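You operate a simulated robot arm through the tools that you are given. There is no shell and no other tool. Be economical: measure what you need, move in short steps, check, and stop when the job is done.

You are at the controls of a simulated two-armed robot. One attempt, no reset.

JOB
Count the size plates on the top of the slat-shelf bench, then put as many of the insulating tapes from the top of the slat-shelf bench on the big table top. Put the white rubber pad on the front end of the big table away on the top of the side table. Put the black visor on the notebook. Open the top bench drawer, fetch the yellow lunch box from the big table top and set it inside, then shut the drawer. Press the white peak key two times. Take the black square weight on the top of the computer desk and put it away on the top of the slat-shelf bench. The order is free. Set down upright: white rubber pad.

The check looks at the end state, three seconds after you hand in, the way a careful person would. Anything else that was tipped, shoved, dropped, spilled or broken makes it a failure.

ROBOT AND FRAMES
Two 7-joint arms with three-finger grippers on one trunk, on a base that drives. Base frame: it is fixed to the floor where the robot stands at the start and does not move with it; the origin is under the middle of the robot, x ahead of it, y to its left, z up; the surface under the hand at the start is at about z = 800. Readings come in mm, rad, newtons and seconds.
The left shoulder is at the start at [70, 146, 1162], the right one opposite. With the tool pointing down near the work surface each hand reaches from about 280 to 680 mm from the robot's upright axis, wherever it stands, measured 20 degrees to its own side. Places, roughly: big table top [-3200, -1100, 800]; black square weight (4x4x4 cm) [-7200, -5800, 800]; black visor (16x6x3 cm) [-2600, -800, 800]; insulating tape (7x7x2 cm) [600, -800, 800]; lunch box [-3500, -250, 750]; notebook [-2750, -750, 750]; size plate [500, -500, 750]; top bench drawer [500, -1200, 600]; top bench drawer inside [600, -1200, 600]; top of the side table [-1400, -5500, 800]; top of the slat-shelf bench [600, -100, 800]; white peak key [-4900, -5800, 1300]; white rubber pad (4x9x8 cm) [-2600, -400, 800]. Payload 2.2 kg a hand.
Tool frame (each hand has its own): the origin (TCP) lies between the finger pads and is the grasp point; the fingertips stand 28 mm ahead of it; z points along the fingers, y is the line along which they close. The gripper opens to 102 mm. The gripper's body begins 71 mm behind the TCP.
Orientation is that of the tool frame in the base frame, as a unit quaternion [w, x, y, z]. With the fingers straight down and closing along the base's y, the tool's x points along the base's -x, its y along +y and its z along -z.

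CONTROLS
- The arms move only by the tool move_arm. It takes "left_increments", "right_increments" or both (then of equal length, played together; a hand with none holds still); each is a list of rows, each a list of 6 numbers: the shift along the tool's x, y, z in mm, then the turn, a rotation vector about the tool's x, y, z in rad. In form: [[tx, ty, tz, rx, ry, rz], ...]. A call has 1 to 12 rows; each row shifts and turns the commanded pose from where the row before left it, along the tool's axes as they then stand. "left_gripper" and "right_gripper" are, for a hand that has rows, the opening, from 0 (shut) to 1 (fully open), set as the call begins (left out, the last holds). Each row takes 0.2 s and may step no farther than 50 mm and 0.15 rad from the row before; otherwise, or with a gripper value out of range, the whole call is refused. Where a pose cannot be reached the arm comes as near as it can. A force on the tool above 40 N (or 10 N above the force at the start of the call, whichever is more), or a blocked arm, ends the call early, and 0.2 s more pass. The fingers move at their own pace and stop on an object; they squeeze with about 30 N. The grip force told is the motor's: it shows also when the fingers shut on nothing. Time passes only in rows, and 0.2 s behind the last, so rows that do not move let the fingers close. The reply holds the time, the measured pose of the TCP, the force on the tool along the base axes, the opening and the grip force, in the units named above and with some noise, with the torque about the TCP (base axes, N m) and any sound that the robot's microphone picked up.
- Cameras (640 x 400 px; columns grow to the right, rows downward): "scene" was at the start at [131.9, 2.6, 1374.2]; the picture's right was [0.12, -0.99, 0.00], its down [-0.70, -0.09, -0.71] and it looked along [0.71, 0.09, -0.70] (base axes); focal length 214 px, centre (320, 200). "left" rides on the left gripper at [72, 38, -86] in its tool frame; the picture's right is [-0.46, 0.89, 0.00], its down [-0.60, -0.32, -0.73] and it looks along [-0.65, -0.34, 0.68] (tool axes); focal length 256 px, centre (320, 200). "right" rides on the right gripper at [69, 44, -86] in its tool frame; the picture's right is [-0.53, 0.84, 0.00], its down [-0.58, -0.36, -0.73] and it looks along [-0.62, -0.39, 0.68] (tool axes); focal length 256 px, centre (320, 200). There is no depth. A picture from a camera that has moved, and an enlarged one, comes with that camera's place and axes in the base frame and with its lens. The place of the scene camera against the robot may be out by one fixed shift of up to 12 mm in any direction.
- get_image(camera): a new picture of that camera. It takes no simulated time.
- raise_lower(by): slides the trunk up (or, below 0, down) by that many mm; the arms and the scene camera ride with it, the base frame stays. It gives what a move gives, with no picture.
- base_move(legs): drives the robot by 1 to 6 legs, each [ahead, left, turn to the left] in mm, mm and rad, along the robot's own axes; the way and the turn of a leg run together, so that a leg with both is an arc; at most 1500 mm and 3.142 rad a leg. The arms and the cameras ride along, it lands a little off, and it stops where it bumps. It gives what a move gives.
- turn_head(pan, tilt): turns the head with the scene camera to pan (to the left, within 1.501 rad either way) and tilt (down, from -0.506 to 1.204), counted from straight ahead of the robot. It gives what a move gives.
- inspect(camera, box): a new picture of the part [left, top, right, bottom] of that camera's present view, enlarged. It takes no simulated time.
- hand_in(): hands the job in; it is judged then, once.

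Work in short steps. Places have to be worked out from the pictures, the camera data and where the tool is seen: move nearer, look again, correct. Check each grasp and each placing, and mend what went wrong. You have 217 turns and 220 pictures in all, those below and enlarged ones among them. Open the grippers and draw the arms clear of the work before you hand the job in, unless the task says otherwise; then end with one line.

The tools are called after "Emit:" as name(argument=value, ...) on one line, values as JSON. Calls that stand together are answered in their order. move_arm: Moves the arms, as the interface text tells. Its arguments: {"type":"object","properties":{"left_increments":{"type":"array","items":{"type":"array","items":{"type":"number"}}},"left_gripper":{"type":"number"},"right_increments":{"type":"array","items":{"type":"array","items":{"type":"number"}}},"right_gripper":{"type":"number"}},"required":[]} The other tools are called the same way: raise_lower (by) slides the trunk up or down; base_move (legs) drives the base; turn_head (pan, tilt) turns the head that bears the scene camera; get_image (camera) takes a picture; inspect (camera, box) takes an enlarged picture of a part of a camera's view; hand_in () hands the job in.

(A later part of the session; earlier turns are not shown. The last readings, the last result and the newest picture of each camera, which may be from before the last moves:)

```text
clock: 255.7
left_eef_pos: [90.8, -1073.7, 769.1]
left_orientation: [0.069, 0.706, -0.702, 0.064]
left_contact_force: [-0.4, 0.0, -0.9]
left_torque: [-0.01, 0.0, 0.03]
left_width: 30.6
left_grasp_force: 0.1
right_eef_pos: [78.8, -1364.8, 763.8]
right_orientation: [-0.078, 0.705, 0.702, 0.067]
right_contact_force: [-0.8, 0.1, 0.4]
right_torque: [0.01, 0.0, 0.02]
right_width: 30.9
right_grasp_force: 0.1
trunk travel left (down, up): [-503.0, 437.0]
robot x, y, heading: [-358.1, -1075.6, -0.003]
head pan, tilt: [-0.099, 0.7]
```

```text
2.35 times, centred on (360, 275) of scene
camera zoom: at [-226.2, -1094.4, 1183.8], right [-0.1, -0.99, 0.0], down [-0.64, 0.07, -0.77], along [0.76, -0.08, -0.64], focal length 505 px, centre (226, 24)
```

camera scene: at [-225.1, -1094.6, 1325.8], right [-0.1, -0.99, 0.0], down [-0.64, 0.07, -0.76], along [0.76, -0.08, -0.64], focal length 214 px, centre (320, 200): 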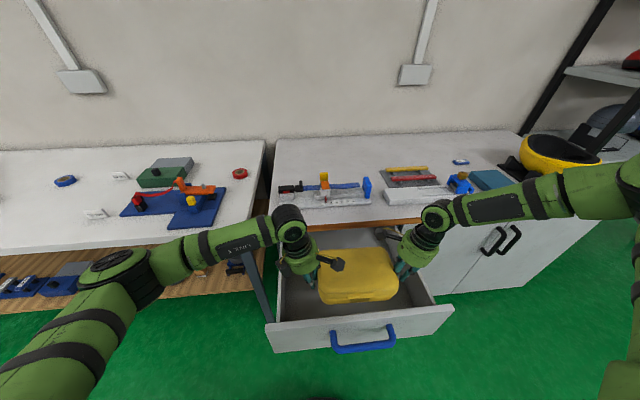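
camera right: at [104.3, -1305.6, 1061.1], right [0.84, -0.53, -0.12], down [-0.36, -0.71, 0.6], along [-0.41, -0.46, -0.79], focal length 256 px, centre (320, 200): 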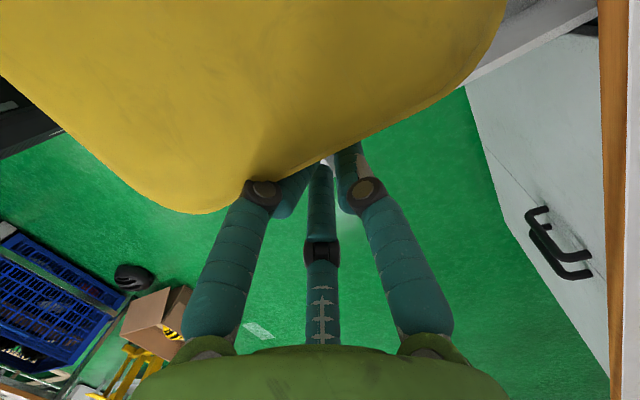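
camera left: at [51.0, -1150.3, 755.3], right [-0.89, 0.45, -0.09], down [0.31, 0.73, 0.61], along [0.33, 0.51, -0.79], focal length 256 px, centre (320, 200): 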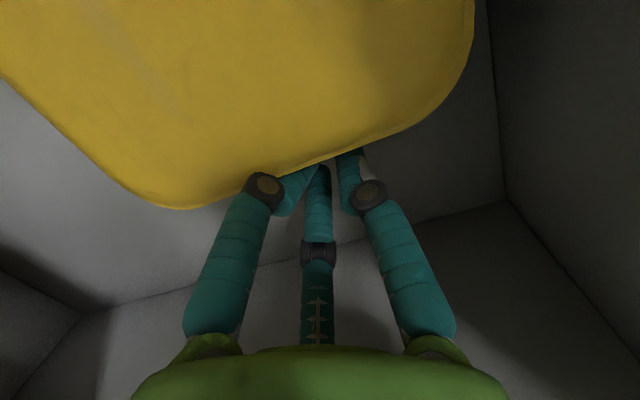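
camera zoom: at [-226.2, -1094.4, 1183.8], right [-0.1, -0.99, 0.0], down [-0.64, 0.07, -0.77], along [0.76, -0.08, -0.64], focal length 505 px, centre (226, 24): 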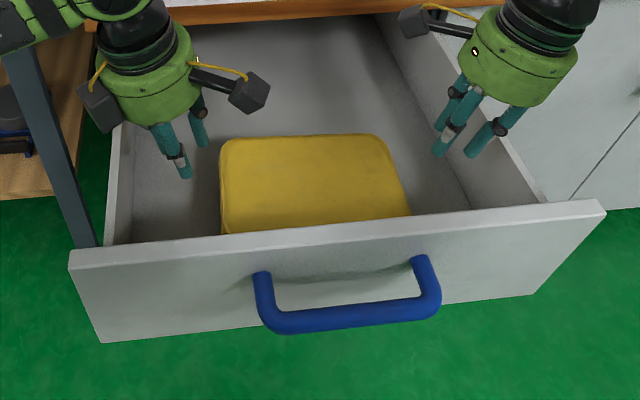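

The lunch box is inside. I raise the trunk, back off, straighten both hands and point the right hand forward to push the drawer shut.

Emit:
raise_lower(by=200)

Emit:
base_move(legs=[[-350, 0, 0]])

Emit:
move_arm(left_increments=[[-20, 20, 0, 0, -0.1, 0], [-20, 20, 0, 0, -0.1, 0], [0, 20, 0, 0, 0, 0.143], [0, 0, 0, 0, 0, 0.143], [0, 0, 0, 0, 0, 0.143], [0, 0, 0, 0, 0, 0.143], [0, 0, 0, 0, 0, 0.143], [0, 0, 0, 0, 0, 0.143], [0, 0, 0, 0, 0, 0.143], [0, 0, 0, 0, 0, 0.143], [0, 0, 0, 0, 0, 0.143], [0, 0, 0, 0, 0, 0.143]], right_increments=[[-20, 0, 0, 0, -0.1, 0], [-20, 0, 0, 0, -0.1, 0], [0, 0, 0, -0.14, 0, 0], [0, 0, 0, -0.14, 0, 0], [0, 0, 0, -0.14, 0, 0], [0, 0, 0, -0.14, 0, 0], [0, 0, 0, -0.14, 0, 0], [0, 0, 0, -0.14, 0, 0], [0, 0, 0, -0.14, 0, 0], [0, 0, 0, -0.14, 0, 0], [0, 0, 0, -0.14, 0, 0], [0, 0, 0, -0.14, 0, 0]])

Emit:
get_image(camera="scene")

```text
clock: 257.9
left_eef_pos: [90.7, -1073.6, 968.3]
left_orientation: [0.068, 0.706, -0.702, 0.064]
left_contact_force: [-0.7, -0.1, 0.1]
left_torque: [0.0, -0.02, 0.02]
left_width: 30.5
left_grasp_force: 0.1
right_eef_pos: [80.2, -1364.5, 962.7]
right_orientation: [-0.079, 0.705, 0.702, 0.067]
right_contact_force: [-0.6, -0.8, 0.5]
right_torque: [-0.03, 0.01, 0.0]
right_width: 30.3
right_grasp_force: 0.0
trunk travel left (down, up): [-703.0, 237.0]
robot x, y, heading: [-361.9, -1075.0, -0.001]
head pan, tilt: [-0.099, 0.7]
```

```text
clock: 260.1
left_eef_pos: [-251.7, -1071.2, 967.5]
left_orientation: [0.068, 0.708, -0.7, 0.064]
left_contact_force: [-0.7, -0.2, 0.6]
left_torque: [-0.02, 0.03, 0.0]
left_width: 30.6
left_grasp_force: 0.0
right_eef_pos: [-262.4, -1363.2, 963.5]
right_orientation: [-0.079, 0.705, 0.702, 0.066]
right_contact_force: [0.6, -0.9, -0.8]
right_torque: [0.02, -0.03, -0.02]
right_width: 30.4
right_grasp_force: 0.1
trunk travel left (down, up): [-703.0, 237.0]
robot x, y, heading: [-706.8, -1082.0, 0.003]
head pan, tilt: [-0.099, 0.7]
```

```text
clock: 262.8
left_eef_pos: [-316.4, -1032.0, 963.2]
left_orientation: [-0.002, -0.073, 0.997, 0.007]
left_contact_force: [0.0, -0.5, 0.4]
left_torque: [0.05, -0.07, 0.0]
left_width: 30.5
left_grasp_force: 0.0
right_eef_pos: [-281.9, -1439.9, 949.0]
right_orientation: [0.381, 0.615, 0.606, 0.331]
right_contact_force: [6.3, -0.3, 10.0]
right_torque: [0.09, 0.95, -0.01]
right_width: 30.5
right_grasp_force: 0.1
right hand out of reach, approached as far as the arm can: row 9, 10, 11, 12
trunk travel left (down, up): [-703.0, 237.0]
robot x, y, heading: [-705.9, -1080.9, -0.001]
head pan, tilt: [-0.099, 0.7]
```

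```text
89 pictures are left
camera scene: at [-571.9, -1094.8, 1383.9], right [-0.1, -0.99, 0.0], down [-0.64, 0.07, -0.77], along [0.76, -0.08, -0.64], focal length 214 px, centre (320, 200)
```

scene: 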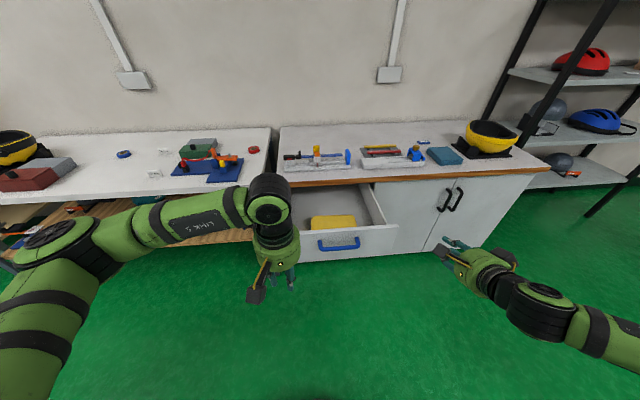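

The right hand points forward, 30° down, as far as the joint allows. I shift the base so that it lines up with the handle and lower the trunk.

Emit:
move_arm(right_increments=[[0, 0, -5, 0.06, 0, 0], [0, 0, 0, 0, 0, 0]], right_gripper=0.7)

Emit:
base_move(legs=[[0, 228, 0], [110, 0, 0]])

Emit:
raise_lower(by=-210)

Emit:
turn_head(pan=-0.5, tilt=0.6)

Emit:
get_image(camera="scene")

Emit:
get_image(camera="right")

```text
clock: 263.4
left_eef_pos: [-313.5, -1032.3, 963.0]
left_orientation: [-0.002, -0.075, 0.997, 0.007]
left_contact_force: [0.2, 0.2, -0.4]
left_torque: [-0.02, -0.03, 0.01]
left_width: 30.6
left_grasp_force: 0.1
right_eef_pos: [-275.7, -1436.8, 965.9]
right_orientation: [0.375, 0.62, 0.607, 0.325]
right_contact_force: [-0.1, 0.1, -0.2]
right_torque: [-0.03, 0.03, -0.03]
right_width: 71.3
right_grasp_force: 0.1
trunk travel left (down, up): [-703.0, 237.0]
robot x, y, heading: [-705.1, -1079.1, -0.005]
head pan, tilt: [-0.099, 0.7]
```

```text
clock: 265.9
left_eef_pos: [-205.9, -807.1, 964.1]
left_orientation: [-0.002, -0.073, 0.997, 0.006]
left_contact_force: [0.7, 0.0, 0.1]
left_torque: [0.02, 0.0, -0.01]
left_width: 30.7
left_grasp_force: 0.1
right_eef_pos: [-168.7, -1213.9, 967.3]
right_orientation: [0.375, 0.622, 0.606, 0.324]
right_contact_force: [0.5, -0.3, 0.1]
right_torque: [-0.02, 0.0, 0.01]
right_width: 71.8
right_grasp_force: 0.0
trunk travel left (down, up): [-703.0, 237.0]
robot x, y, heading: [-600.0, -848.0, -0.003]
head pan, tilt: [-0.099, 0.7]
```

```text
clock: 268.1
left_eef_pos: [-205.9, -807.6, 752.8]
left_orientation: [-0.002, -0.072, 0.997, 0.007]
left_contact_force: [0.2, 0.5, 0.5]
left_torque: [-0.02, 0.01, 0.02]
left_width: 30.5
left_grasp_force: 0.1
right_eef_pos: [-170.1, -1212.2, 756.6]
right_orientation: [0.375, 0.621, 0.607, 0.324]
right_contact_force: [-0.7, -0.1, 0.1]
right_torque: [-0.02, 0.02, -0.01]
right_width: 71.5
right_grasp_force: 0.0
trunk travel left (down, up): [-493.0, 447.0]
robot x, y, heading: [-594.0, -847.8, -0.012]
head pan, tilt: [-0.099, 0.7]
```

```text
clock: 269.0
left_eef_pos: [-204.5, -807.3, 753.6]
left_orientation: [-0.002, -0.072, 0.997, 0.008]
left_contact_force: [0.0, -0.9, 0.4]
left_torque: [-0.05, -0.01, 0.0]
left_width: 30.7
left_grasp_force: 0.0
right_eef_pos: [-169.1, -1212.7, 756.3]
right_orientation: [0.375, 0.622, 0.606, 0.325]
right_contact_force: [0.1, 0.1, -0.4]
right_torque: [0.02, 0.03, 0.03]
right_width: 71.3
right_grasp_force: 0.0
trunk travel left (down, up): [-493.0, 447.0]
robot x, y, heading: [-598.3, -848.4, -0.005]
head pan, tilt: [-0.499, 0.6]
```

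```text
88 pictures are left
camera scene: at [-468.1, -901.1, 1182.4], right [-0.48, -0.88, 0.0], down [-0.49, 0.27, -0.82], along [0.72, -0.4, -0.57], focal length 214 px, centre (320, 200)
```

scene: 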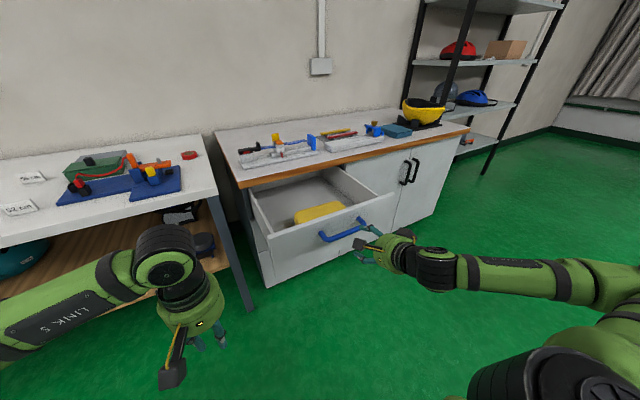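

```text
87 pictures are left
camera right: at [-217.6, -1137.1, 833.7], right [0.4, -0.52, 0.75], down [-0.85, -0.53, 0.09], along [0.35, -0.67, -0.65], focal length 256 px, centre (320, 200)
```

right: 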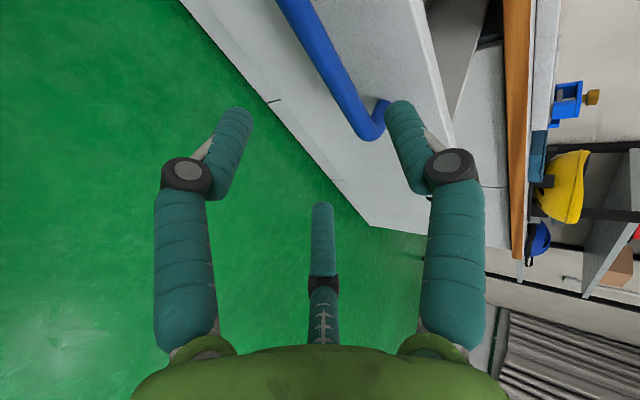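

The handle lies ahead and slightly below. I advance along the finger direction.

Emit:
move_arm(right_increments=[[0, 4, 35, 0, 0, 0], [0, 4, 35, 0, 0, 0], [0, 2, 12, 0, 0, 0]])

Emit:
get_image(camera="right")

Emit:
inspect(camera="scene", box=[300, 180, 460, 300])

```text
clock: 269.8
left_eef_pos: [-203.9, -806.9, 753.9]
left_orientation: [-0.003, -0.072, 0.997, 0.007]
left_contact_force: [-0.1, -0.9, -0.7]
left_torque: [-0.01, 0.03, 0.03]
left_width: 30.6
left_grasp_force: 0.0
right_eef_pos: [-103.1, -1230.9, 737.0]
right_orientation: [0.375, 0.621, 0.607, 0.324]
right_contact_force: [0.6, -0.5, 0.5]
right_torque: [-0.02, -0.02, 0.01]
right_width: 71.3
right_grasp_force: 0.1
right hand out of reach, approached as far as the arm can: row 2, 3
trunk travel left (down, up): [-493.0, 447.0]
robot x, y, heading: [-594.2, -849.8, -0.007]
head pan, tilt: [-0.499, 0.6]
```

```text
86 pictures are left
camera right: at [-150.7, -1155.3, 815.0], right [0.41, -0.52, 0.75], down [-0.84, -0.53, 0.09], along [0.35, -0.67, -0.65], focal length 256 px, centre (320, 200)
```

right: 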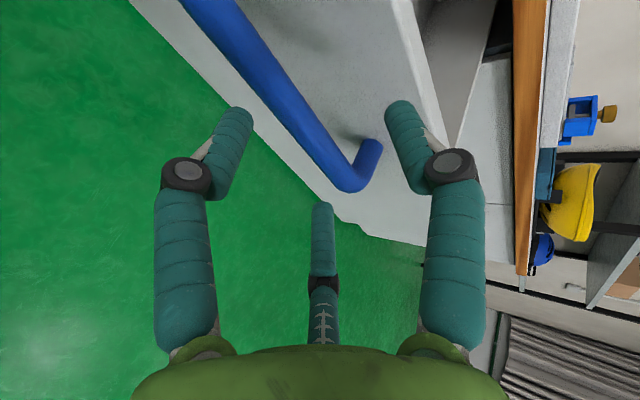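

```text
3.33 times, centred on (380, 240) of scene
camera zoom: at [-467.9, -901.3, 1182.3], right [-0.48, -0.88, 0.0], down [-0.49, 0.27, -0.82], along [0.72, -0.4, -0.57], focal length 715 px, centre (120, 67)
```

zoom: 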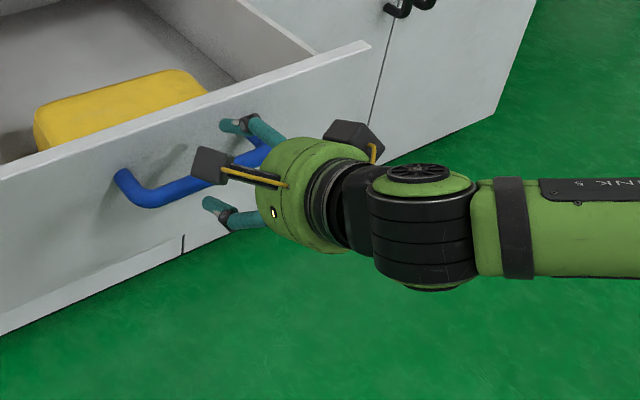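

The fingers straddle the bar. I lower the trunk 22 mm and drive forward 30 mm, then close on the bar.

Emit:
raise_lower(by=-20)

Emit:
base_move(legs=[[28, 15, 0]])

Emit:
get_image(camera="right")

Emit:
move_arm(right_increments=[[0, 0, 0, 0, 0, 0], [0, 0, 0, 0, 0, 0], [0, 0, 0, 0, 0, 0]], right_gripper=0.0)

Emit:
get_image(camera="right")

```text
clock: 270.4
left_eef_pos: [-206.5, -807.7, 733.6]
left_orientation: [-0.002, -0.073, 0.997, 0.007]
left_contact_force: [-0.1, 1.2, -0.2]
left_torque: [0.01, 0.01, 0.02]
left_width: 30.6
left_grasp_force: 0.1
right_eef_pos: [-102.7, -1231.1, 718.9]
right_orientation: [0.374, 0.621, 0.608, 0.324]
right_contact_force: [0.0, -0.2, -0.8]
right_torque: [0.0, -0.01, 0.01]
right_width: 71.4
right_grasp_force: 0.0
trunk travel left (down, up): [-473.0, 467.0]
robot x, y, heading: [-590.7, -849.7, -0.006]
head pan, tilt: [-0.499, 0.6]
```

```text
clock: 271.3
left_eef_pos: [-176.6, -792.9, 732.4]
left_orientation: [-0.003, -0.073, 0.997, 0.006]
left_contact_force: [0.2, 0.3, -0.8]
left_torque: [-0.02, 0.01, 0.0]
left_width: 30.5
left_grasp_force: 0.0
right_eef_pos: [-75.2, -1215.5, 716.4]
right_orientation: [0.375, 0.622, 0.608, 0.323]
right_contact_force: [-1.1, 0.6, -0.5]
right_torque: [-0.01, -0.02, 0.03]
right_width: 71.3
right_grasp_force: 0.1
trunk travel left (down, up): [-473.0, 467.0]
robot x, y, heading: [-569.9, -837.2, -0.006]
head pan, tilt: [-0.499, 0.6]
```

```text
84 pictures are left
camera right: at [-122.8, -1140.2, 795.0], right [0.41, -0.52, 0.75], down [-0.84, -0.53, 0.09], along [0.35, -0.67, -0.65], focal length 256 px, centre (320, 200)
```

right: 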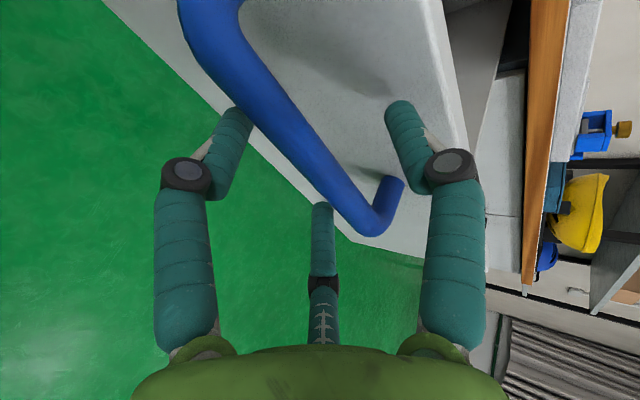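

```text
clock: 272.1
left_eef_pos: [-177.1, -794.0, 732.2]
left_orientation: [-0.003, -0.072, 0.997, 0.007]
left_contact_force: [0.4, -0.6, -0.4]
left_torque: [0.02, -0.02, 0.02]
left_width: 30.7
left_grasp_force: 0.0
right_eef_pos: [-74.5, -1219.1, 713.9]
right_orientation: [0.373, 0.625, 0.606, 0.322]
right_contact_force: [-1.7, -7.5, -14.4]
right_torque: [0.26, 0.29, -1.26]
right_width: 27.4
right_grasp_force: 45.0
trunk travel left (down, up): [-473.0, 467.0]
robot x, y, heading: [-566.4, -836.8, -0.009]
head pan, tilt: [-0.499, 0.6]
```

```text
83 pictures are left
camera right: at [-122.5, -1143.6, 791.9], right [0.41, -0.52, 0.75], down [-0.85, -0.52, 0.09], along [0.34, -0.67, -0.66], focal length 256 px, centre (320, 200)
```

right: 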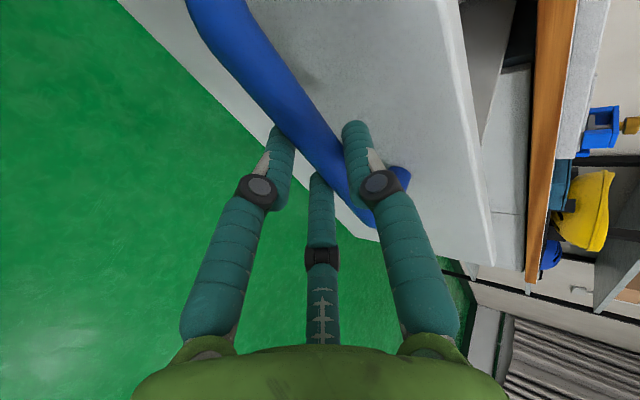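

Gripped. I pull the left hand back and drive the base forward 300 mm to push the drawer in.

Emit:
move_arm(left_increments=[[35, 0, 0, 0, 0, 0], [35, 0, 0, 0, 0, 0], [35, 0, 0, 0, 0, 0]])

Emit:
base_move(legs=[[295, 0, 0]])

Emit:
get_image(camera="scene")

```text
clock: 272.9
left_eef_pos: [-278.1, -808.8, 732.9]
left_orientation: [-0.004, -0.074, 0.997, 0.009]
left_contact_force: [0.5, 1.0, -0.6]
left_torque: [0.0, 0.0, -0.02]
left_width: 30.7
left_grasp_force: 0.1
right_eef_pos: [-73.3, -1219.6, 713.6]
right_orientation: [0.373, 0.625, 0.607, 0.321]
right_contact_force: [-2.5, -10.0, -16.8]
right_torque: [0.74, 0.27, -1.07]
right_width: 27.5
right_grasp_force: 45.3
trunk travel left (down, up): [-473.0, 467.0]
robot x, y, heading: [-570.4, -835.0, -0.009]
head pan, tilt: [-0.499, 0.6]
```

```text
clock: 274.9
left_eef_pos: [17.3, -809.1, 732.8]
left_orientation: [-0.003, -0.074, 0.997, 0.009]
left_contact_force: [0.1, 0.1, -0.4]
left_torque: [-0.01, 0.02, -0.01]
left_width: 30.7
left_grasp_force: 0.1
right_eef_pos: [222.4, -1219.3, 714.2]
right_orientation: [0.372, 0.624, 0.607, 0.322]
right_contact_force: [-1.7, -14.3, -15.5]
right_torque: [1.03, 0.27, -0.97]
right_width: 27.2
right_grasp_force: 45.0
trunk travel left (down, up): [-473.0, 467.0]
robot x, y, heading: [-274.3, -839.9, -0.001]
head pan, tilt: [-0.499, 0.6]
```

```text
82 pictures are left
camera scene: at [-142.8, -891.0, 1161.9], right [-0.48, -0.88, 0.0], down [-0.5, 0.27, -0.82], along [0.72, -0.39, -0.57], focal length 214 px, centre (320, 200)
```

scene: 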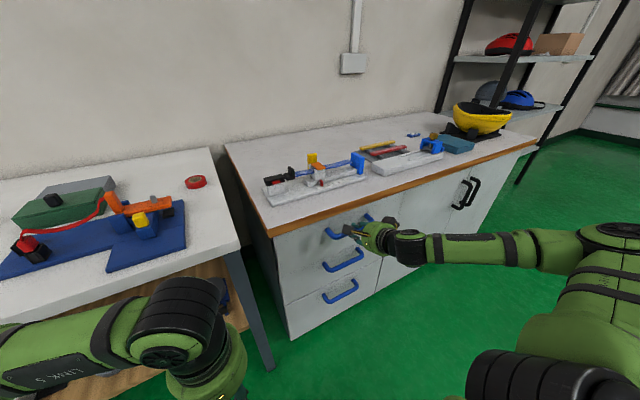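

Nearly closed; I push the last ~25 mm with the arm until it resists.

Emit:
move_arm(right_increments=[[0, 4, 7, 0, 0, 0], [0, 4, 7, 0, 0, 0], [0, 4, 7, 0, 0, 0], [0, 4, 7, 0, 0, 0], [0, 4, 7, 0, 0, 0]])

Emit:
inspect(camera="scene", box=[260, 170, 460, 300])

```text
clock: 275.9
left_eef_pos: [13.5, -807.1, 735.2]
left_orientation: [-0.001, -0.073, 0.997, 0.006]
left_contact_force: [0.2, 0.1, -0.5]
left_torque: [0.03, -0.02, -0.01]
left_width: 30.5
left_grasp_force: 0.1
right_eef_pos: [242.6, -1218.9, 713.5]
right_orientation: [0.369, 0.627, 0.607, 0.32]
right_contact_force: [-19.1, 0.8, 12.0]
right_torque: [0.66, -0.04, -0.11]
right_width: 27.5
right_grasp_force: 44.5
trunk travel left (down, up): [-473.0, 467.0]
robot x, y, heading: [-272.0, -837.4, -0.006]
head pan, tilt: [-0.499, 0.6]
stopped in row 5 (right hand): the force on the tool passed its limit at 47 N (the readings are from after the stop); the commanded pose is now the measured one
```

```text
3.08 times, centred on (360, 235) of scene
camera zoom: at [-150.2, -886.1, 1163.4], right [-0.48, -0.88, 0.0], down [-0.49, 0.27, -0.83], along [0.72, -0.4, -0.56], focal length 660 px, centre (197, 92)
```

zoom: 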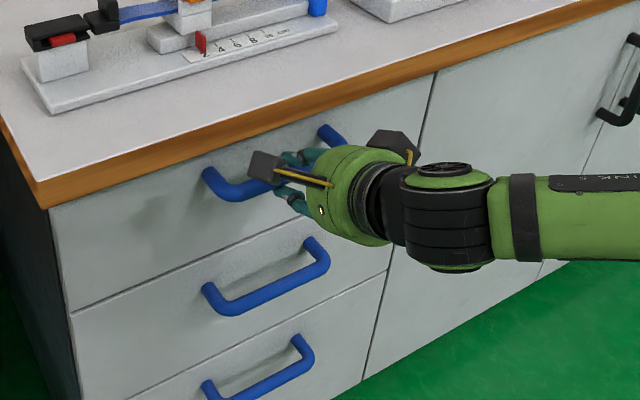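

The drawer is flush. I open the gripper and back the base straight away.

Emit:
move_arm(right_increments=[[0, 0, 0, 0, 0, 0], [0, 0, 0, 0, 0, 0], [0, -4, -7, 0, 0, 0]], right_gripper=0.7)

Emit:
base_move(legs=[[-350, 0, 0]])

Emit:
get_image(camera="scene")

```text
clock: 276.7
left_eef_pos: [14.9, -808.3, 734.4]
left_orientation: [-0.002, -0.074, 0.997, 0.006]
left_contact_force: [-0.9, 0.0, -0.5]
left_torque: [0.01, -0.02, -0.03]
left_width: 30.6
left_grasp_force: 0.0
right_eef_pos: [236.9, -1217.9, 710.9]
right_orientation: [0.367, 0.626, 0.609, 0.318]
right_contact_force: [0.0, -1.4, -0.4]
right_torque: [-0.02, 0.0, 0.04]
right_width: 71.4
right_grasp_force: 0.1
trunk travel left (down, up): [-473.0, 467.0]
robot x, y, heading: [-274.3, -836.3, 0.001]
head pan, tilt: [-0.499, 0.6]
```

```text
clock: 279.0
left_eef_pos: [-333.3, -808.1, 734.5]
left_orientation: [-0.002, -0.07, 0.998, 0.006]
left_contact_force: [-0.8, 0.3, -0.3]
left_torque: [0.02, -0.02, 0.03]
left_width: 30.6
left_grasp_force: 0.1
right_eef_pos: [-114.0, -1218.9, 711.6]
right_orientation: [0.369, 0.628, 0.607, 0.317]
right_contact_force: [1.3, 1.0, 0.8]
right_torque: [0.0, -0.01, 0.03]
right_width: 71.3
right_grasp_force: 0.1
trunk travel left (down, up): [-473.0, 467.0]
robot x, y, heading: [-618.4, -836.0, -0.008]
head pan, tilt: [-0.499, 0.6]
```

```text
80 pictures are left
camera scene: at [-494.8, -885.5, 1162.4], right [-0.49, -0.87, 0.0], down [-0.49, 0.28, -0.83], along [0.72, -0.4, -0.56], focal length 214 px, centre (320, 200)
```

scene: 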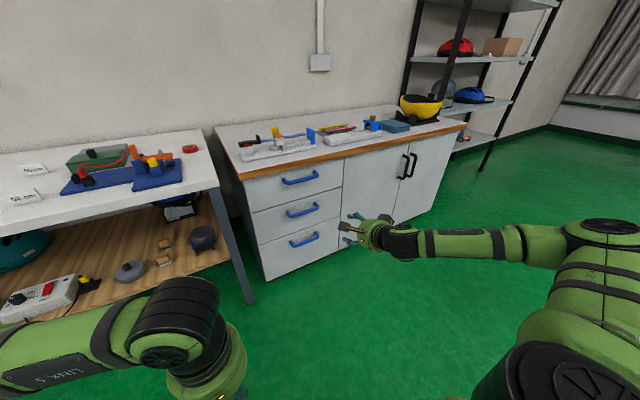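

The drawer is closed. Next the rubber pad: I raise the trunk, turn around, and drive to the big table's front.

Emit:
raise_lower(by=230)

Emit:
base_move(legs=[[0, 0, 3.141], [0, -520, 0], [1300, 0, 0]])

Emit:
turn_head(pan=0.1, tilt=0.7)

Emit:
get_image(camera="scene")

```text
clock: 281.4
left_eef_pos: [-332.5, -806.4, 962.8]
left_orientation: [-0.002, -0.071, 0.997, 0.007]
left_contact_force: [-0.4, 0.2, -1.1]
left_torque: [0.0, -0.02, -0.03]
left_width: 30.7
left_grasp_force: 0.1
right_eef_pos: [-114.7, -1219.3, 941.4]
right_orientation: [0.368, 0.629, 0.607, 0.317]
right_contact_force: [0.9, -0.7, 0.3]
right_torque: [0.01, 0.05, 0.0]
right_width: 71.5
right_grasp_force: 0.0
trunk travel left (down, up): [-703.0, 237.0]
robot x, y, heading: [-624.8, -834.3, -0.008]
head pan, tilt: [-0.499, 0.6]
```

```text
clock: 298.0
left_eef_pos: [-2231.4, -277.6, 963.1]
left_orientation: [0.007, 0.999, 0.048, 0.002]
left_contact_force: [-0.9, -0.2, 0.1]
left_torque: [-0.02, -0.02, 0.01]
left_width: 30.5
left_grasp_force: 0.1
right_eef_pos: [-2431.7, 143.2, 943.0]
right_orientation: [-0.308, -0.593, 0.642, 0.376]
right_contact_force: [-0.4, -0.5, 0.9]
right_torque: [0.0, -0.04, 0.01]
right_width: 71.4
right_grasp_force: 0.1
trunk travel left (down, up): [-703.0, 237.0]
robot x, y, heading: [-1939.2, -263.3, 3.084]
head pan, tilt: [-0.499, 0.6]
```

```text
clock: 299.0
left_eef_pos: [-2232.0, -277.6, 963.0]
left_orientation: [0.007, 0.999, 0.048, 0.002]
left_contact_force: [0.4, 0.6, 0.5]
left_torque: [0.02, 0.03, -0.02]
left_width: 30.7
left_grasp_force: 0.0
right_eef_pos: [-2431.1, 144.6, 941.5]
right_orientation: [-0.308, -0.592, 0.642, 0.376]
right_contact_force: [0.0, 0.2, -0.8]
right_torque: [0.0, 0.02, -0.03]
right_width: 71.6
right_grasp_force: 0.1
trunk travel left (down, up): [-703.0, 237.0]
robot x, y, heading: [-1934.8, -264.0, 3.086]
head pan, tilt: [0.099, 0.7]
```

```text
79 pictures are left
camera scene: at [-2073.9, -271.6, 1383.8], right [-0.04, 1.0, 0.0], down [0.64, 0.03, -0.77], along [-0.76, -0.03, -0.64], focal length 214 px, centre (320, 200)
```

scene: 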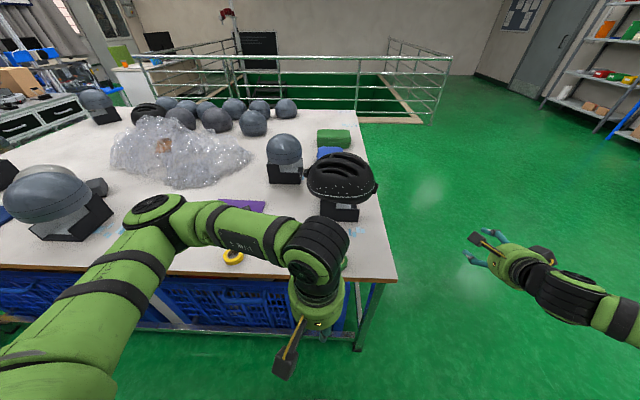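

I correct heading and shift, extend the left hand toward the pad, and turn it 90°.

Emit:
base_move(legs=[[50, 50, 0.055]])

Emit:
move_arm(left_increments=[[-25, 8, 0, 0, 0, -0.143], [-25, 6, 0, 0, 0, -0.143], [-25, 4, 0, 0, 0, -0.143], [-22, 0, 0, 0, 0, -0.143], [0, 0, 0, 0, 0, -0.143], [0, 0, 0, 0, 0, -0.143], [0, 0, 0, 0, 0, -0.143], [0, 0, 0, 0, 0, -0.143], [0, 0, 0, 0, 0, -0.143], [0, 0, 0, 0, 0, -0.143]], left_gripper=1)

Emit:
get_image(camera="left")

Emit:
get_image(camera="scene")

```text
clock: 300.0
left_eef_pos: [-2280.0, -340.2, 964.2]
left_orientation: [0.006, 0.997, 0.074, 0.002]
left_contact_force: [-0.6, -0.8, 0.3]
left_torque: [-0.01, 0.0, 0.01]
left_width: 30.6
left_grasp_force: 0.1
right_eef_pos: [-2502.0, 70.5, 940.2]
right_orientation: [-0.318, -0.609, 0.627, 0.367]
right_contact_force: [-0.2, -0.1, -0.4]
right_torque: [0.04, -0.05, 0.01]
right_width: 71.5
right_grasp_force: 0.0
trunk travel left (down, up): [-703.0, 237.0]
robot x, y, heading: [-1992.4, -311.4, 3.139]
head pan, tilt: [0.099, 0.7]
```

```text
clock: 302.2
left_eef_pos: [-2367.6, -391.9, 962.2]
left_orientation: [0.006, 0.704, 0.71, -0.003]
left_contact_force: [-0.1, 0.3, -1.0]
left_torque: [-0.03, 0.0, 0.01]
left_width: 102.1
left_grasp_force: 0.1
right_eef_pos: [-2502.1, 69.3, 940.8]
right_orientation: [-0.318, -0.609, 0.627, 0.368]
right_contact_force: [0.7, 0.3, 0.5]
right_torque: [0.02, 0.01, -0.01]
right_width: 71.3
right_grasp_force: 0.1
trunk travel left (down, up): [-703.0, 237.0]
robot x, y, heading: [-1992.3, -311.5, 3.137]
head pan, tilt: [0.099, 0.7]
```

```text
78 pictures are left
camera left: at [-2329.2, -317.9, 1049.4], right [0.89, -0.46, 0.01], down [-0.32, -0.6, 0.74], along [-0.33, -0.66, -0.68], focal length 256 px, centre (320, 200)
```

left: 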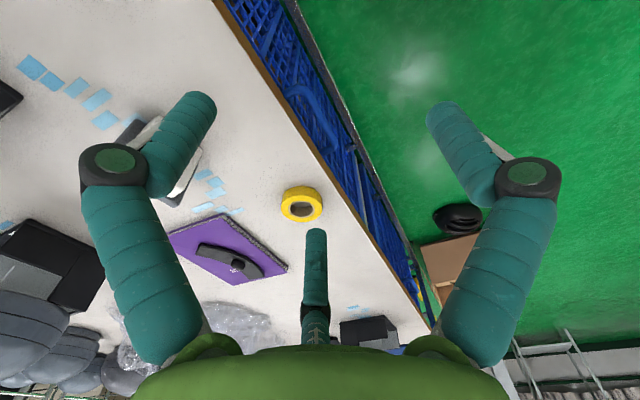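

```text
77 pictures are left
camera scene: at [-2125.1, -327.1, 1383.7], right [-0.1, 1.0, 0.0], down [0.64, 0.06, -0.76], along [-0.76, -0.07, -0.64], focal length 214 px, centre (320, 200)
```

scene: 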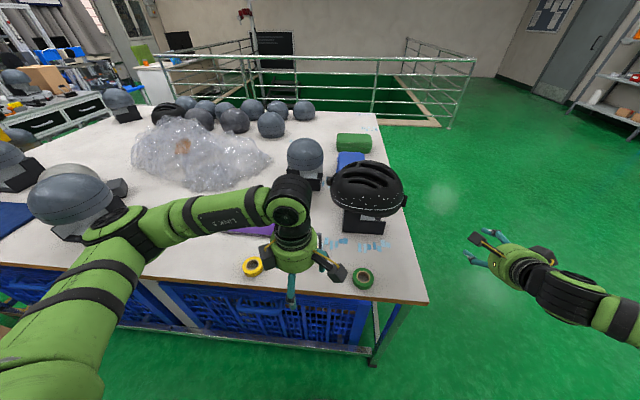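

I move the left hand over the pad and look.

Emit:
move_arm(left_increments=[[-5, -42, 0, 0, 0, 0], [-5, -42, 0, 0, 0, 0], [-5, -42, 0, 0, 0, 0], [-5, -38, 0, 0, 0, 0]])

Emit:
get_image(camera="left")

Emit:
inspect(camera="scene", box=[240, 170, 440, 310])

```text
clock: 303.2
left_eef_pos: [-2531.7, -411.1, 964.7]
left_orientation: [0.007, 0.705, 0.709, -0.002]
left_contact_force: [-0.4, 0.9, 0.3]
left_torque: [-0.03, -0.07, 0.0]
left_width: 102.0
left_grasp_force: 0.1
right_eef_pos: [-2503.1, 69.4, 941.4]
right_orientation: [-0.318, -0.609, 0.627, 0.367]
right_contact_force: [-0.5, -0.8, -0.6]
right_torque: [-0.02, 0.04, 0.01]
right_width: 71.1
right_grasp_force: 0.0
trunk travel left (down, up): [-703.0, 237.0]
robot x, y, heading: [-1995.2, -312.6, 3.14]
head pan, tilt: [0.099, 0.7]
```

```text
76 pictures are left
camera left: at [-2493.5, -337.4, 1051.0], right [0.89, -0.46, 0.01], down [-0.32, -0.6, 0.74], along [-0.33, -0.66, -0.68], focal length 256 px, centre (320, 200)
```

left: 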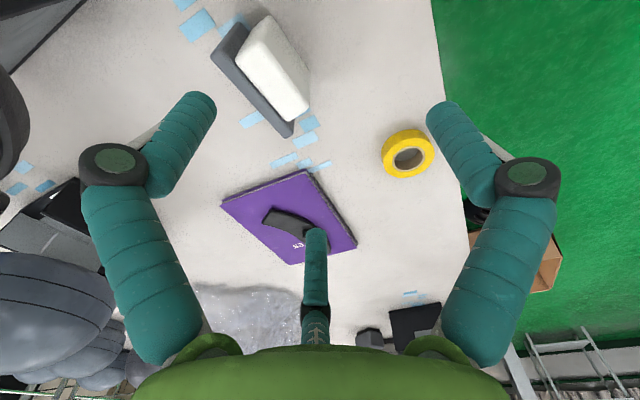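

```text
2.86 times, centred on (340, 240) of scene
camera zoom: at [-2126.1, -326.6, 1383.6], right [-0.1, 1.0, 0.0], down [0.64, 0.06, -0.76], along [-0.76, -0.07, -0.64], focal length 613 px, centre (263, 86)
```

zoom: 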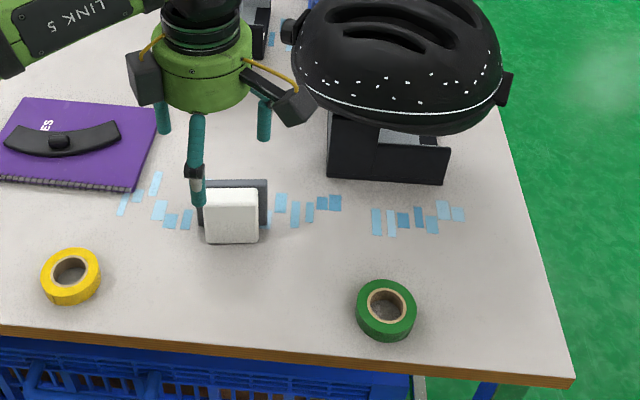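

Pad centre ≈ (−2559,−399), top ≈ 885. I position the hand over it and descend to z≈845 with the fingers on either side of its 4 cm thickness.

Emit:
move_arm(left_increments=[[-8, -27, 0, 0, 0, 0], [0, 0, 35, 0, 0, 0], [0, 0, 30, 0, 0, 0]])

Emit:
inspect(camera="scene", box=[240, 170, 440, 310])

Emit:
get_image(camera="left")

```text
clock: 304.0
left_eef_pos: [-2556.5, -421.7, 899.6]
left_orientation: [0.006, 0.704, 0.71, -0.003]
left_contact_force: [0.5, 0.7, 0.4]
left_torque: [0.02, 0.01, -0.01]
left_width: 102.2
left_grasp_force: 0.1
right_eef_pos: [-2502.5, 68.5, 941.3]
right_orientation: [-0.318, -0.609, 0.627, 0.368]
right_contact_force: [-0.5, 1.1, 0.5]
right_torque: [-0.01, 0.0, -0.02]
right_width: 71.4
right_grasp_force: 0.0
trunk travel left (down, up): [-703.0, 237.0]
robot x, y, heading: [-1995.2, -310.1, 3.139]
head pan, tilt: [0.099, 0.7]
```

```text
2.86 times, centred on (340, 240) of scene
camera zoom: at [-2125.1, -327.4, 1383.8], right [-0.1, 1.0, 0.0], down [0.64, 0.06, -0.76], along [-0.76, -0.07, -0.64], focal length 613 px, centre (263, 86)
```

zoom: 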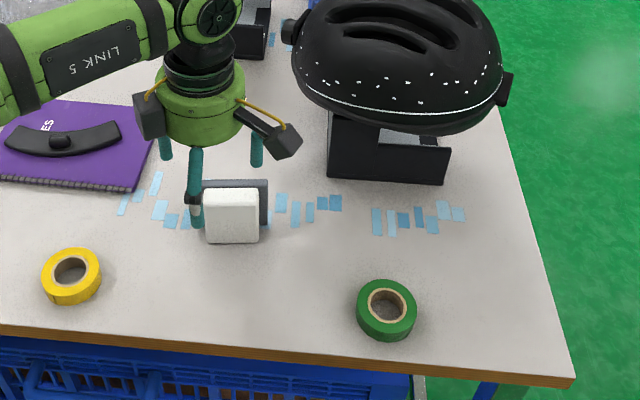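

```text
73 pictures are left
camera left: at [-2517.5, -348.1, 985.6], right [0.89, -0.46, 0.01], down [-0.32, -0.6, 0.74], along [-0.33, -0.66, -0.68], focal length 256 px, centre (320, 200)
```

left: 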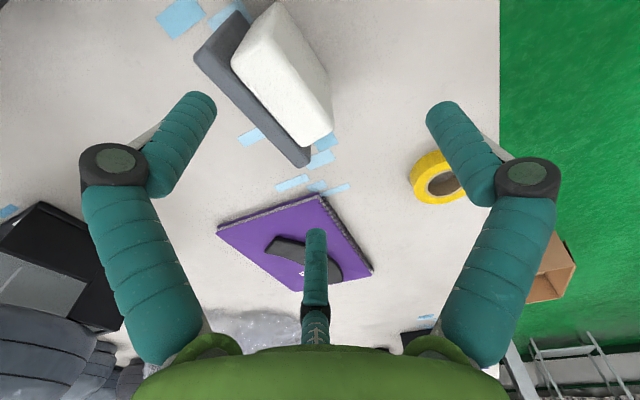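

The pad is yawed ~12°. I turn the hand to match, centre it (y −410) and descend to z≈845.

Emit:
move_arm(left_increments=[[11, -4, 0, 0, 0, -0.14], [0, 0, 28, 0, 0, -0.05], [0, 0, 27, 0, 0, 0]])

Emit:
move_arm(left_increments=[[0, 0, 0, 0, 0, 0], [0, 0, 0, 0, 0, 0], [0, 0, 0, 0, 0, 0]], left_gripper=0)

Emit:
get_image(camera="left")

Emit:
inspect(camera="scene", box=[240, 170, 440, 310])

```text
clock: 304.8
left_eef_pos: [-2559.6, -412.4, 843.0]
left_orientation: [0.005, 0.634, 0.774, -0.003]
left_contact_force: [0.2, 0.5, 1.4]
left_torque: [-0.05, 0.0, 0.02]
left_width: 101.9
left_grasp_force: 0.1
right_eef_pos: [-2503.4, 69.0, 941.8]
right_orientation: [-0.317, -0.61, 0.626, 0.368]
right_contact_force: [-1.1, 0.9, 0.2]
right_torque: [-0.04, 0.0, 0.0]
right_width: 71.4
right_grasp_force: 0.0
trunk travel left (down, up): [-703.0, 237.0]
robot x, y, heading: [-1992.9, -312.0, 3.143]
head pan, tilt: [0.099, 0.7]
```

```text
clock: 305.6
left_eef_pos: [-2560.3, -412.0, 843.4]
left_orientation: [0.006, 0.634, 0.773, -0.003]
left_contact_force: [-0.9, 1.0, 3.2]
left_torque: [0.3, 0.1, 0.1]
left_width: 45.2
left_grasp_force: 29.7
right_eef_pos: [-2503.0, 70.0, 941.4]
right_orientation: [-0.318, -0.609, 0.627, 0.366]
right_contact_force: [0.0, 0.1, -1.2]
right_torque: [0.03, 0.0, -0.03]
right_width: 71.2
right_grasp_force: 0.0
trunk travel left (down, up): [-703.0, 237.0]
robot x, y, heading: [-1994.0, -311.4, 3.137]
head pan, tilt: [0.099, 0.7]
```

```text
72 pictures are left
camera left: at [-2536.0, -332.4, 929.7], right [0.96, -0.28, 0.01], down [-0.2, -0.65, 0.74], along [-0.2, -0.71, -0.68], focal length 256 px, centre (320, 200)
```

left: 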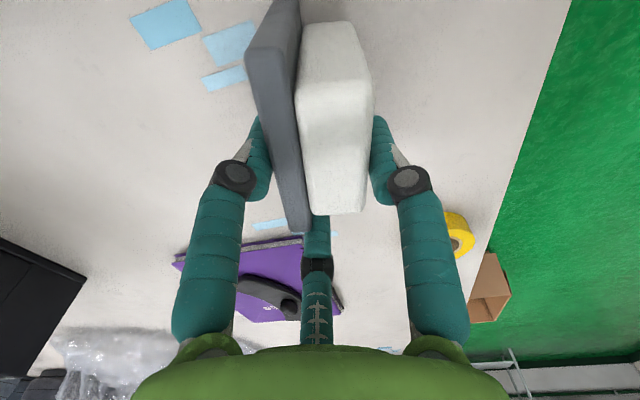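

```text
2.86 times, centred on (340, 240) of scene
camera zoom: at [-2124.8, -327.0, 1383.8], right [-0.1, 1.0, 0.0], down [0.64, 0.06, -0.77], along [-0.76, -0.07, -0.64], focal length 613 px, centre (263, 86)
```

zoom: 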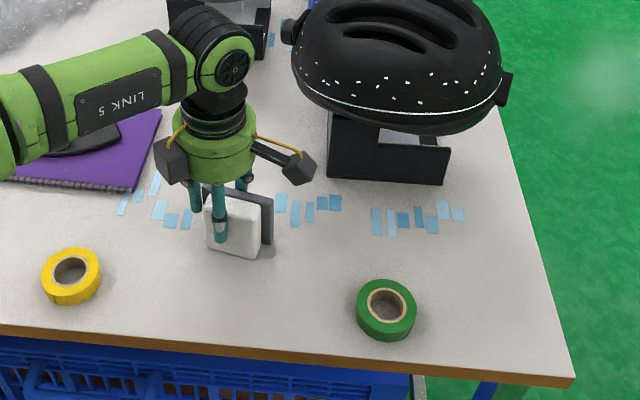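

Gripped but a bit off-centre. I re-open, shift 15 mm towards the pad's middle and close again.

Emit:
move_arm(left_increments=[[0, 0, 0, 0, 0, 0], [0, 0, 0, 0, 0, 0], [8, 0, 0, 0, 0, 0], [8, 0, 0, 0, 0, 0]], left_gripper=0.75)

Emit:
move_arm(left_increments=[[0, 0, 0, 0, 0, 0], [0, 0, 0, 0, 0, 0], [0, 0, 0, 0, 0, 0]], left_gripper=0)

Emit:
move_arm(left_increments=[[0, 0, -5, 0, 0, 0], [0, 0, -10, 0, 0, 0], [0, 0, -15, 0, 0, 0]])

Emit:
inspect(camera="scene", box=[240, 170, 440, 310])

Emit:
get_image(camera="left")

```text
clock: 306.6
left_eef_pos: [-2562.8, -395.4, 842.2]
left_orientation: [0.006, 0.634, 0.773, -0.004]
left_contact_force: [0.0, -0.4, -0.4]
left_torque: [0.03, -0.03, 0.0]
left_width: 76.7
left_grasp_force: 0.1
right_eef_pos: [-2501.9, 70.4, 940.4]
right_orientation: [-0.317, -0.609, 0.627, 0.368]
right_contact_force: [-0.4, 0.0, 0.3]
right_torque: [-0.01, 0.0, 0.01]
right_width: 71.3
right_grasp_force: 0.0
trunk travel left (down, up): [-703.0, 237.0]
robot x, y, heading: [-1988.5, -312.5, 3.134]
head pan, tilt: [0.099, 0.7]
```

```text
clock: 307.4
left_eef_pos: [-2562.8, -395.9, 842.4]
left_orientation: [0.005, 0.634, 0.773, -0.003]
left_contact_force: [-1.8, -1.8, 3.9]
left_torque: [0.21, 0.07, 0.08]
left_width: 44.5
left_grasp_force: 30.5
right_eef_pos: [-2503.0, 67.3, 941.1]
right_orientation: [-0.317, -0.61, 0.626, 0.368]
right_contact_force: [0.3, 0.2, -0.7]
right_torque: [-0.01, -0.04, 0.01]
right_width: 71.2
right_grasp_force: 0.1
trunk travel left (down, up): [-703.0, 237.0]
robot x, y, heading: [-1989.7, -309.7, 3.14]
head pan, tilt: [0.099, 0.7]
```

```text
clock: 308.2
left_eef_pos: [-2563.6, -394.3, 873.3]
left_orientation: [0.006, 0.635, 0.773, -0.003]
left_contact_force: [-0.6, -0.2, -2.4]
left_torque: [-0.03, 0.03, 0.0]
left_width: 44.7
left_grasp_force: 30.0
right_eef_pos: [-2502.0, 70.5, 940.6]
right_orientation: [-0.317, -0.609, 0.627, 0.367]
right_contact_force: [-0.4, 0.1, -0.3]
right_torque: [-0.01, -0.02, 0.0]
right_width: 71.3
right_grasp_force: 0.1
trunk travel left (down, up): [-703.0, 237.0]
robot x, y, heading: [-1990.4, -311.0, 3.136]
head pan, tilt: [0.099, 0.7]
```

```text
2.86 times, centred on (340, 240) of scene
camera zoom: at [-2125.0, -327.1, 1383.7], right [-0.1, 1.0, 0.0], down [0.64, 0.06, -0.76], along [-0.76, -0.07, -0.64], focal length 613 px, centre (263, 86)
```

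zoom: 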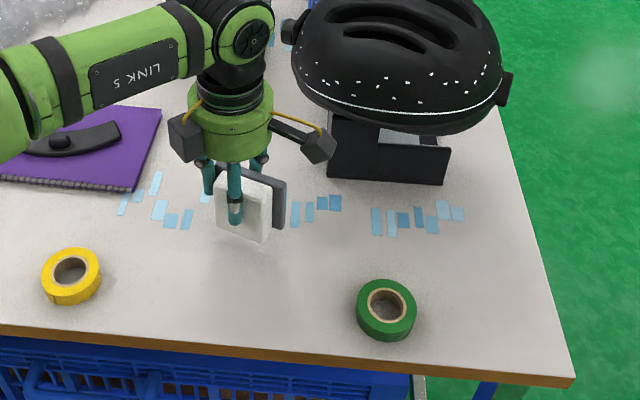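

```text
69 pictures are left
camera left: at [-2539.4, -315.7, 959.1], right [0.96, -0.28, 0.01], down [-0.2, -0.65, 0.74], along [-0.2, -0.71, -0.67], focal length 256 px, centre (320, 200)
```

left: 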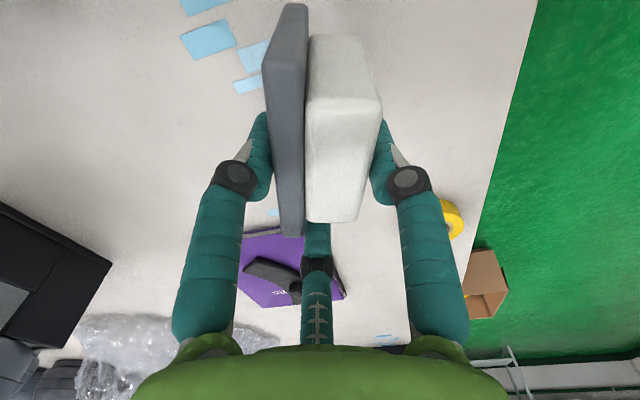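

The pad is held level. I lift it, back off, turn to face −y and drive toward the side table.

Emit:
move_arm(left_increments=[[0, 0, -40, 0, 0, 0], [0, 0, -40, 0, 0, 0], [0, 30, -30, 0, 0, 0], [0, 40, 0, 0, 0, 0], [0, 40, 0, 0, 0, 0]])

Emit:
base_move(legs=[[-400, 0, 0], [0, 0, 1.571], [1500, 0, 0], [1000, 0, 0]])

Emit:
turn_head(pan=0.0, tilt=0.35)

Emit:
get_image(camera="scene")

```text
clock: 309.4
left_eef_pos: [-2458.9, -366.7, 981.2]
left_orientation: [0.006, 0.634, 0.773, -0.004]
left_contact_force: [0.9, 0.3, -1.5]
left_torque: [-0.05, 0.01, 0.01]
left_width: 44.6
left_grasp_force: 30.0
right_eef_pos: [-2503.0, 70.3, 941.2]
right_orientation: [-0.318, -0.609, 0.627, 0.368]
right_contact_force: [0.4, 0.3, -0.1]
right_torque: [-0.02, 0.01, 0.04]
right_width: 71.3
right_grasp_force: 0.0
trunk travel left (down, up): [-703.0, 237.0]
robot x, y, heading: [-1992.0, -313.6, 3.144]
head pan, tilt: [0.099, 0.7]
```

```text
clock: 323.7
left_eef_pos: [-1592.2, -2347.0, 978.9]
left_orientation: [0.008, -0.087, 0.996, 0.004]
left_contact_force: [-0.6, -0.3, -1.8]
left_torque: [0.02, 0.02, 0.0]
left_width: 44.8
left_grasp_force: 30.6
right_eef_pos: [-2029.3, -2381.5, 938.4]
right_orientation: [0.482, 0.875, -0.024, -0.041]
right_contact_force: [0.2, -0.9, -0.5]
right_torque: [0.02, 0.01, 0.01]
right_width: 71.3
right_grasp_force: 0.0
trunk travel left (down, up): [-703.0, 237.0]
robot x, y, heading: [-1635.6, -1877.2, -1.596]
head pan, tilt: [0.099, 0.7]
stopped in leg 4: the robot was blocked; the commanded pose is now the measured one
```

```text
clock: 324.6
left_eef_pos: [-1592.8, -2343.9, 981.0]
left_orientation: [0.005, -0.086, 0.996, 0.002]
left_contact_force: [-0.4, -0.3, -2.4]
left_torque: [-0.03, 0.01, 0.0]
left_width: 44.6
left_grasp_force: 30.5
right_eef_pos: [-2030.3, -2379.2, 941.7]
right_orientation: [0.484, 0.874, -0.023, -0.041]
right_contact_force: [0.6, 0.0, 0.3]
right_torque: [-0.03, -0.03, 0.0]
right_width: 71.3
right_grasp_force: 0.1
trunk travel left (down, up): [-703.0, 237.0]
robot x, y, heading: [-1639.2, -1876.3, -1.596]
head pan, tilt: [0.0, 0.351]
```

```text
68 pictures are left
camera scene: at [-1639.6, -2026.7, 1415.1], right [-1.0, 0.03, 0.0], down [0.01, 0.34, -0.94], along [-0.02, -0.94, -0.34], focal length 214 px, centre (320, 200)
```

scene: 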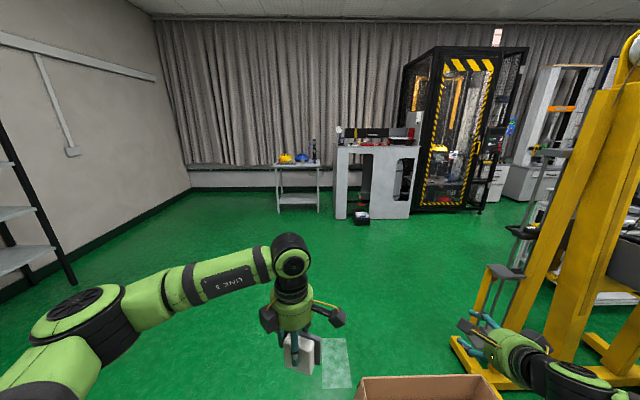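

A cardboard box on the floor blocked the base. I back off, pass it on the left, and approach the side table.

Emit:
base_move(legs=[[-120, 0, 0.025], [0, 500, 0], [1500, 0, 0], [900, 0, 0]])

Emit:
get_image(camera="scene")

```text
clock: 325.2
left_eef_pos: [-1591.4, -2344.5, 981.1]
left_orientation: [0.006, -0.087, 0.996, 0.002]
left_contact_force: [0.0, 0.4, -1.7]
left_torque: [-0.02, -0.04, 0.03]
left_width: 44.6
left_grasp_force: 30.1
right_eef_pos: [-2028.4, -2378.0, 939.4]
right_orientation: [0.484, 0.874, -0.023, -0.04]
right_contact_force: [0.1, -1.4, -0.3]
right_torque: [0.0, -0.01, -0.02]
right_width: 71.3
right_grasp_force: 0.1
trunk travel left (down, up): [-703.0, 237.0]
robot x, y, heading: [-1635.3, -1878.7, -1.598]
head pan, tilt: [0.0, 0.351]
stopped in leg 1: the robot was blocked; the commanded pose is now the measured one
```

```text
67 pictures are left
camera scene: at [-1639.1, -2026.9, 1415.1], right [-1.0, 0.02, 0.0], down [0.01, 0.34, -0.94], along [-0.02, -0.94, -0.34], focal length 214 px, centre (320, 200)
```

scene: 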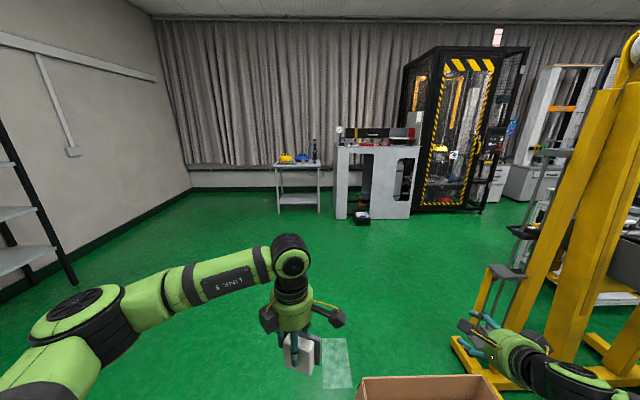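

Blocked with the turn as well; I move purely left first, away from the box.

Emit:
base_move(legs=[[0, 150, 0]])

Emit:
turn_head(pan=-0.6, tilt=1.0)

Emit:
get_image(camera="scene")

```text
clock: 326.6
left_eef_pos: [-1448.1, -2348.9, 981.1]
left_orientation: [0.007, -0.084, 0.996, 0.003]
left_contact_force: [1.1, 0.4, -2.1]
left_torque: [-0.01, -0.05, 0.0]
left_width: 44.5
left_grasp_force: 29.6
right_eef_pos: [-1885.8, -2379.9, 940.1]
right_orientation: [0.485, 0.873, -0.027, -0.043]
right_contact_force: [0.9, -0.3, -0.5]
right_torque: [-0.01, 0.0, 0.0]
right_width: 71.4
right_grasp_force: 0.1
trunk travel left (down, up): [-703.0, 237.0]
robot x, y, heading: [-1489.0, -1878.3, -1.601]
head pan, tilt: [0.0, 0.351]
```

```text
clock: 327.6
left_eef_pos: [-1447.1, -2349.3, 980.7]
left_orientation: [0.005, -0.083, 0.997, 0.002]
left_contact_force: [0.8, 0.2, -1.3]
left_torque: [0.01, -0.04, 0.02]
left_width: 44.6
left_grasp_force: 29.8
right_eef_pos: [-1884.2, -2380.4, 940.1]
right_orientation: [0.484, 0.874, -0.026, -0.042]
right_contact_force: [0.3, -0.5, -0.6]
right_torque: [-0.03, 0.02, 0.01]
right_width: 71.5
right_grasp_force: 0.0
trunk travel left (down, up): [-703.0, 237.0]
robot x, y, heading: [-1489.1, -1879.2, -1.597]
head pan, tilt: [-0.6, 1.0]
```

```text
66 pictures are left
camera scene: at [-1530.1, -1994.2, 1360.4], right [-0.81, 0.59, 0.0], down [0.5, 0.68, -0.54], along [-0.32, -0.44, -0.84], focal length 214 px, centre (320, 200)
```

scene: 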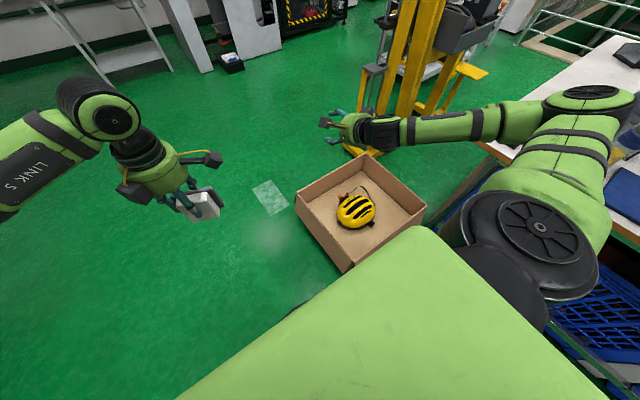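

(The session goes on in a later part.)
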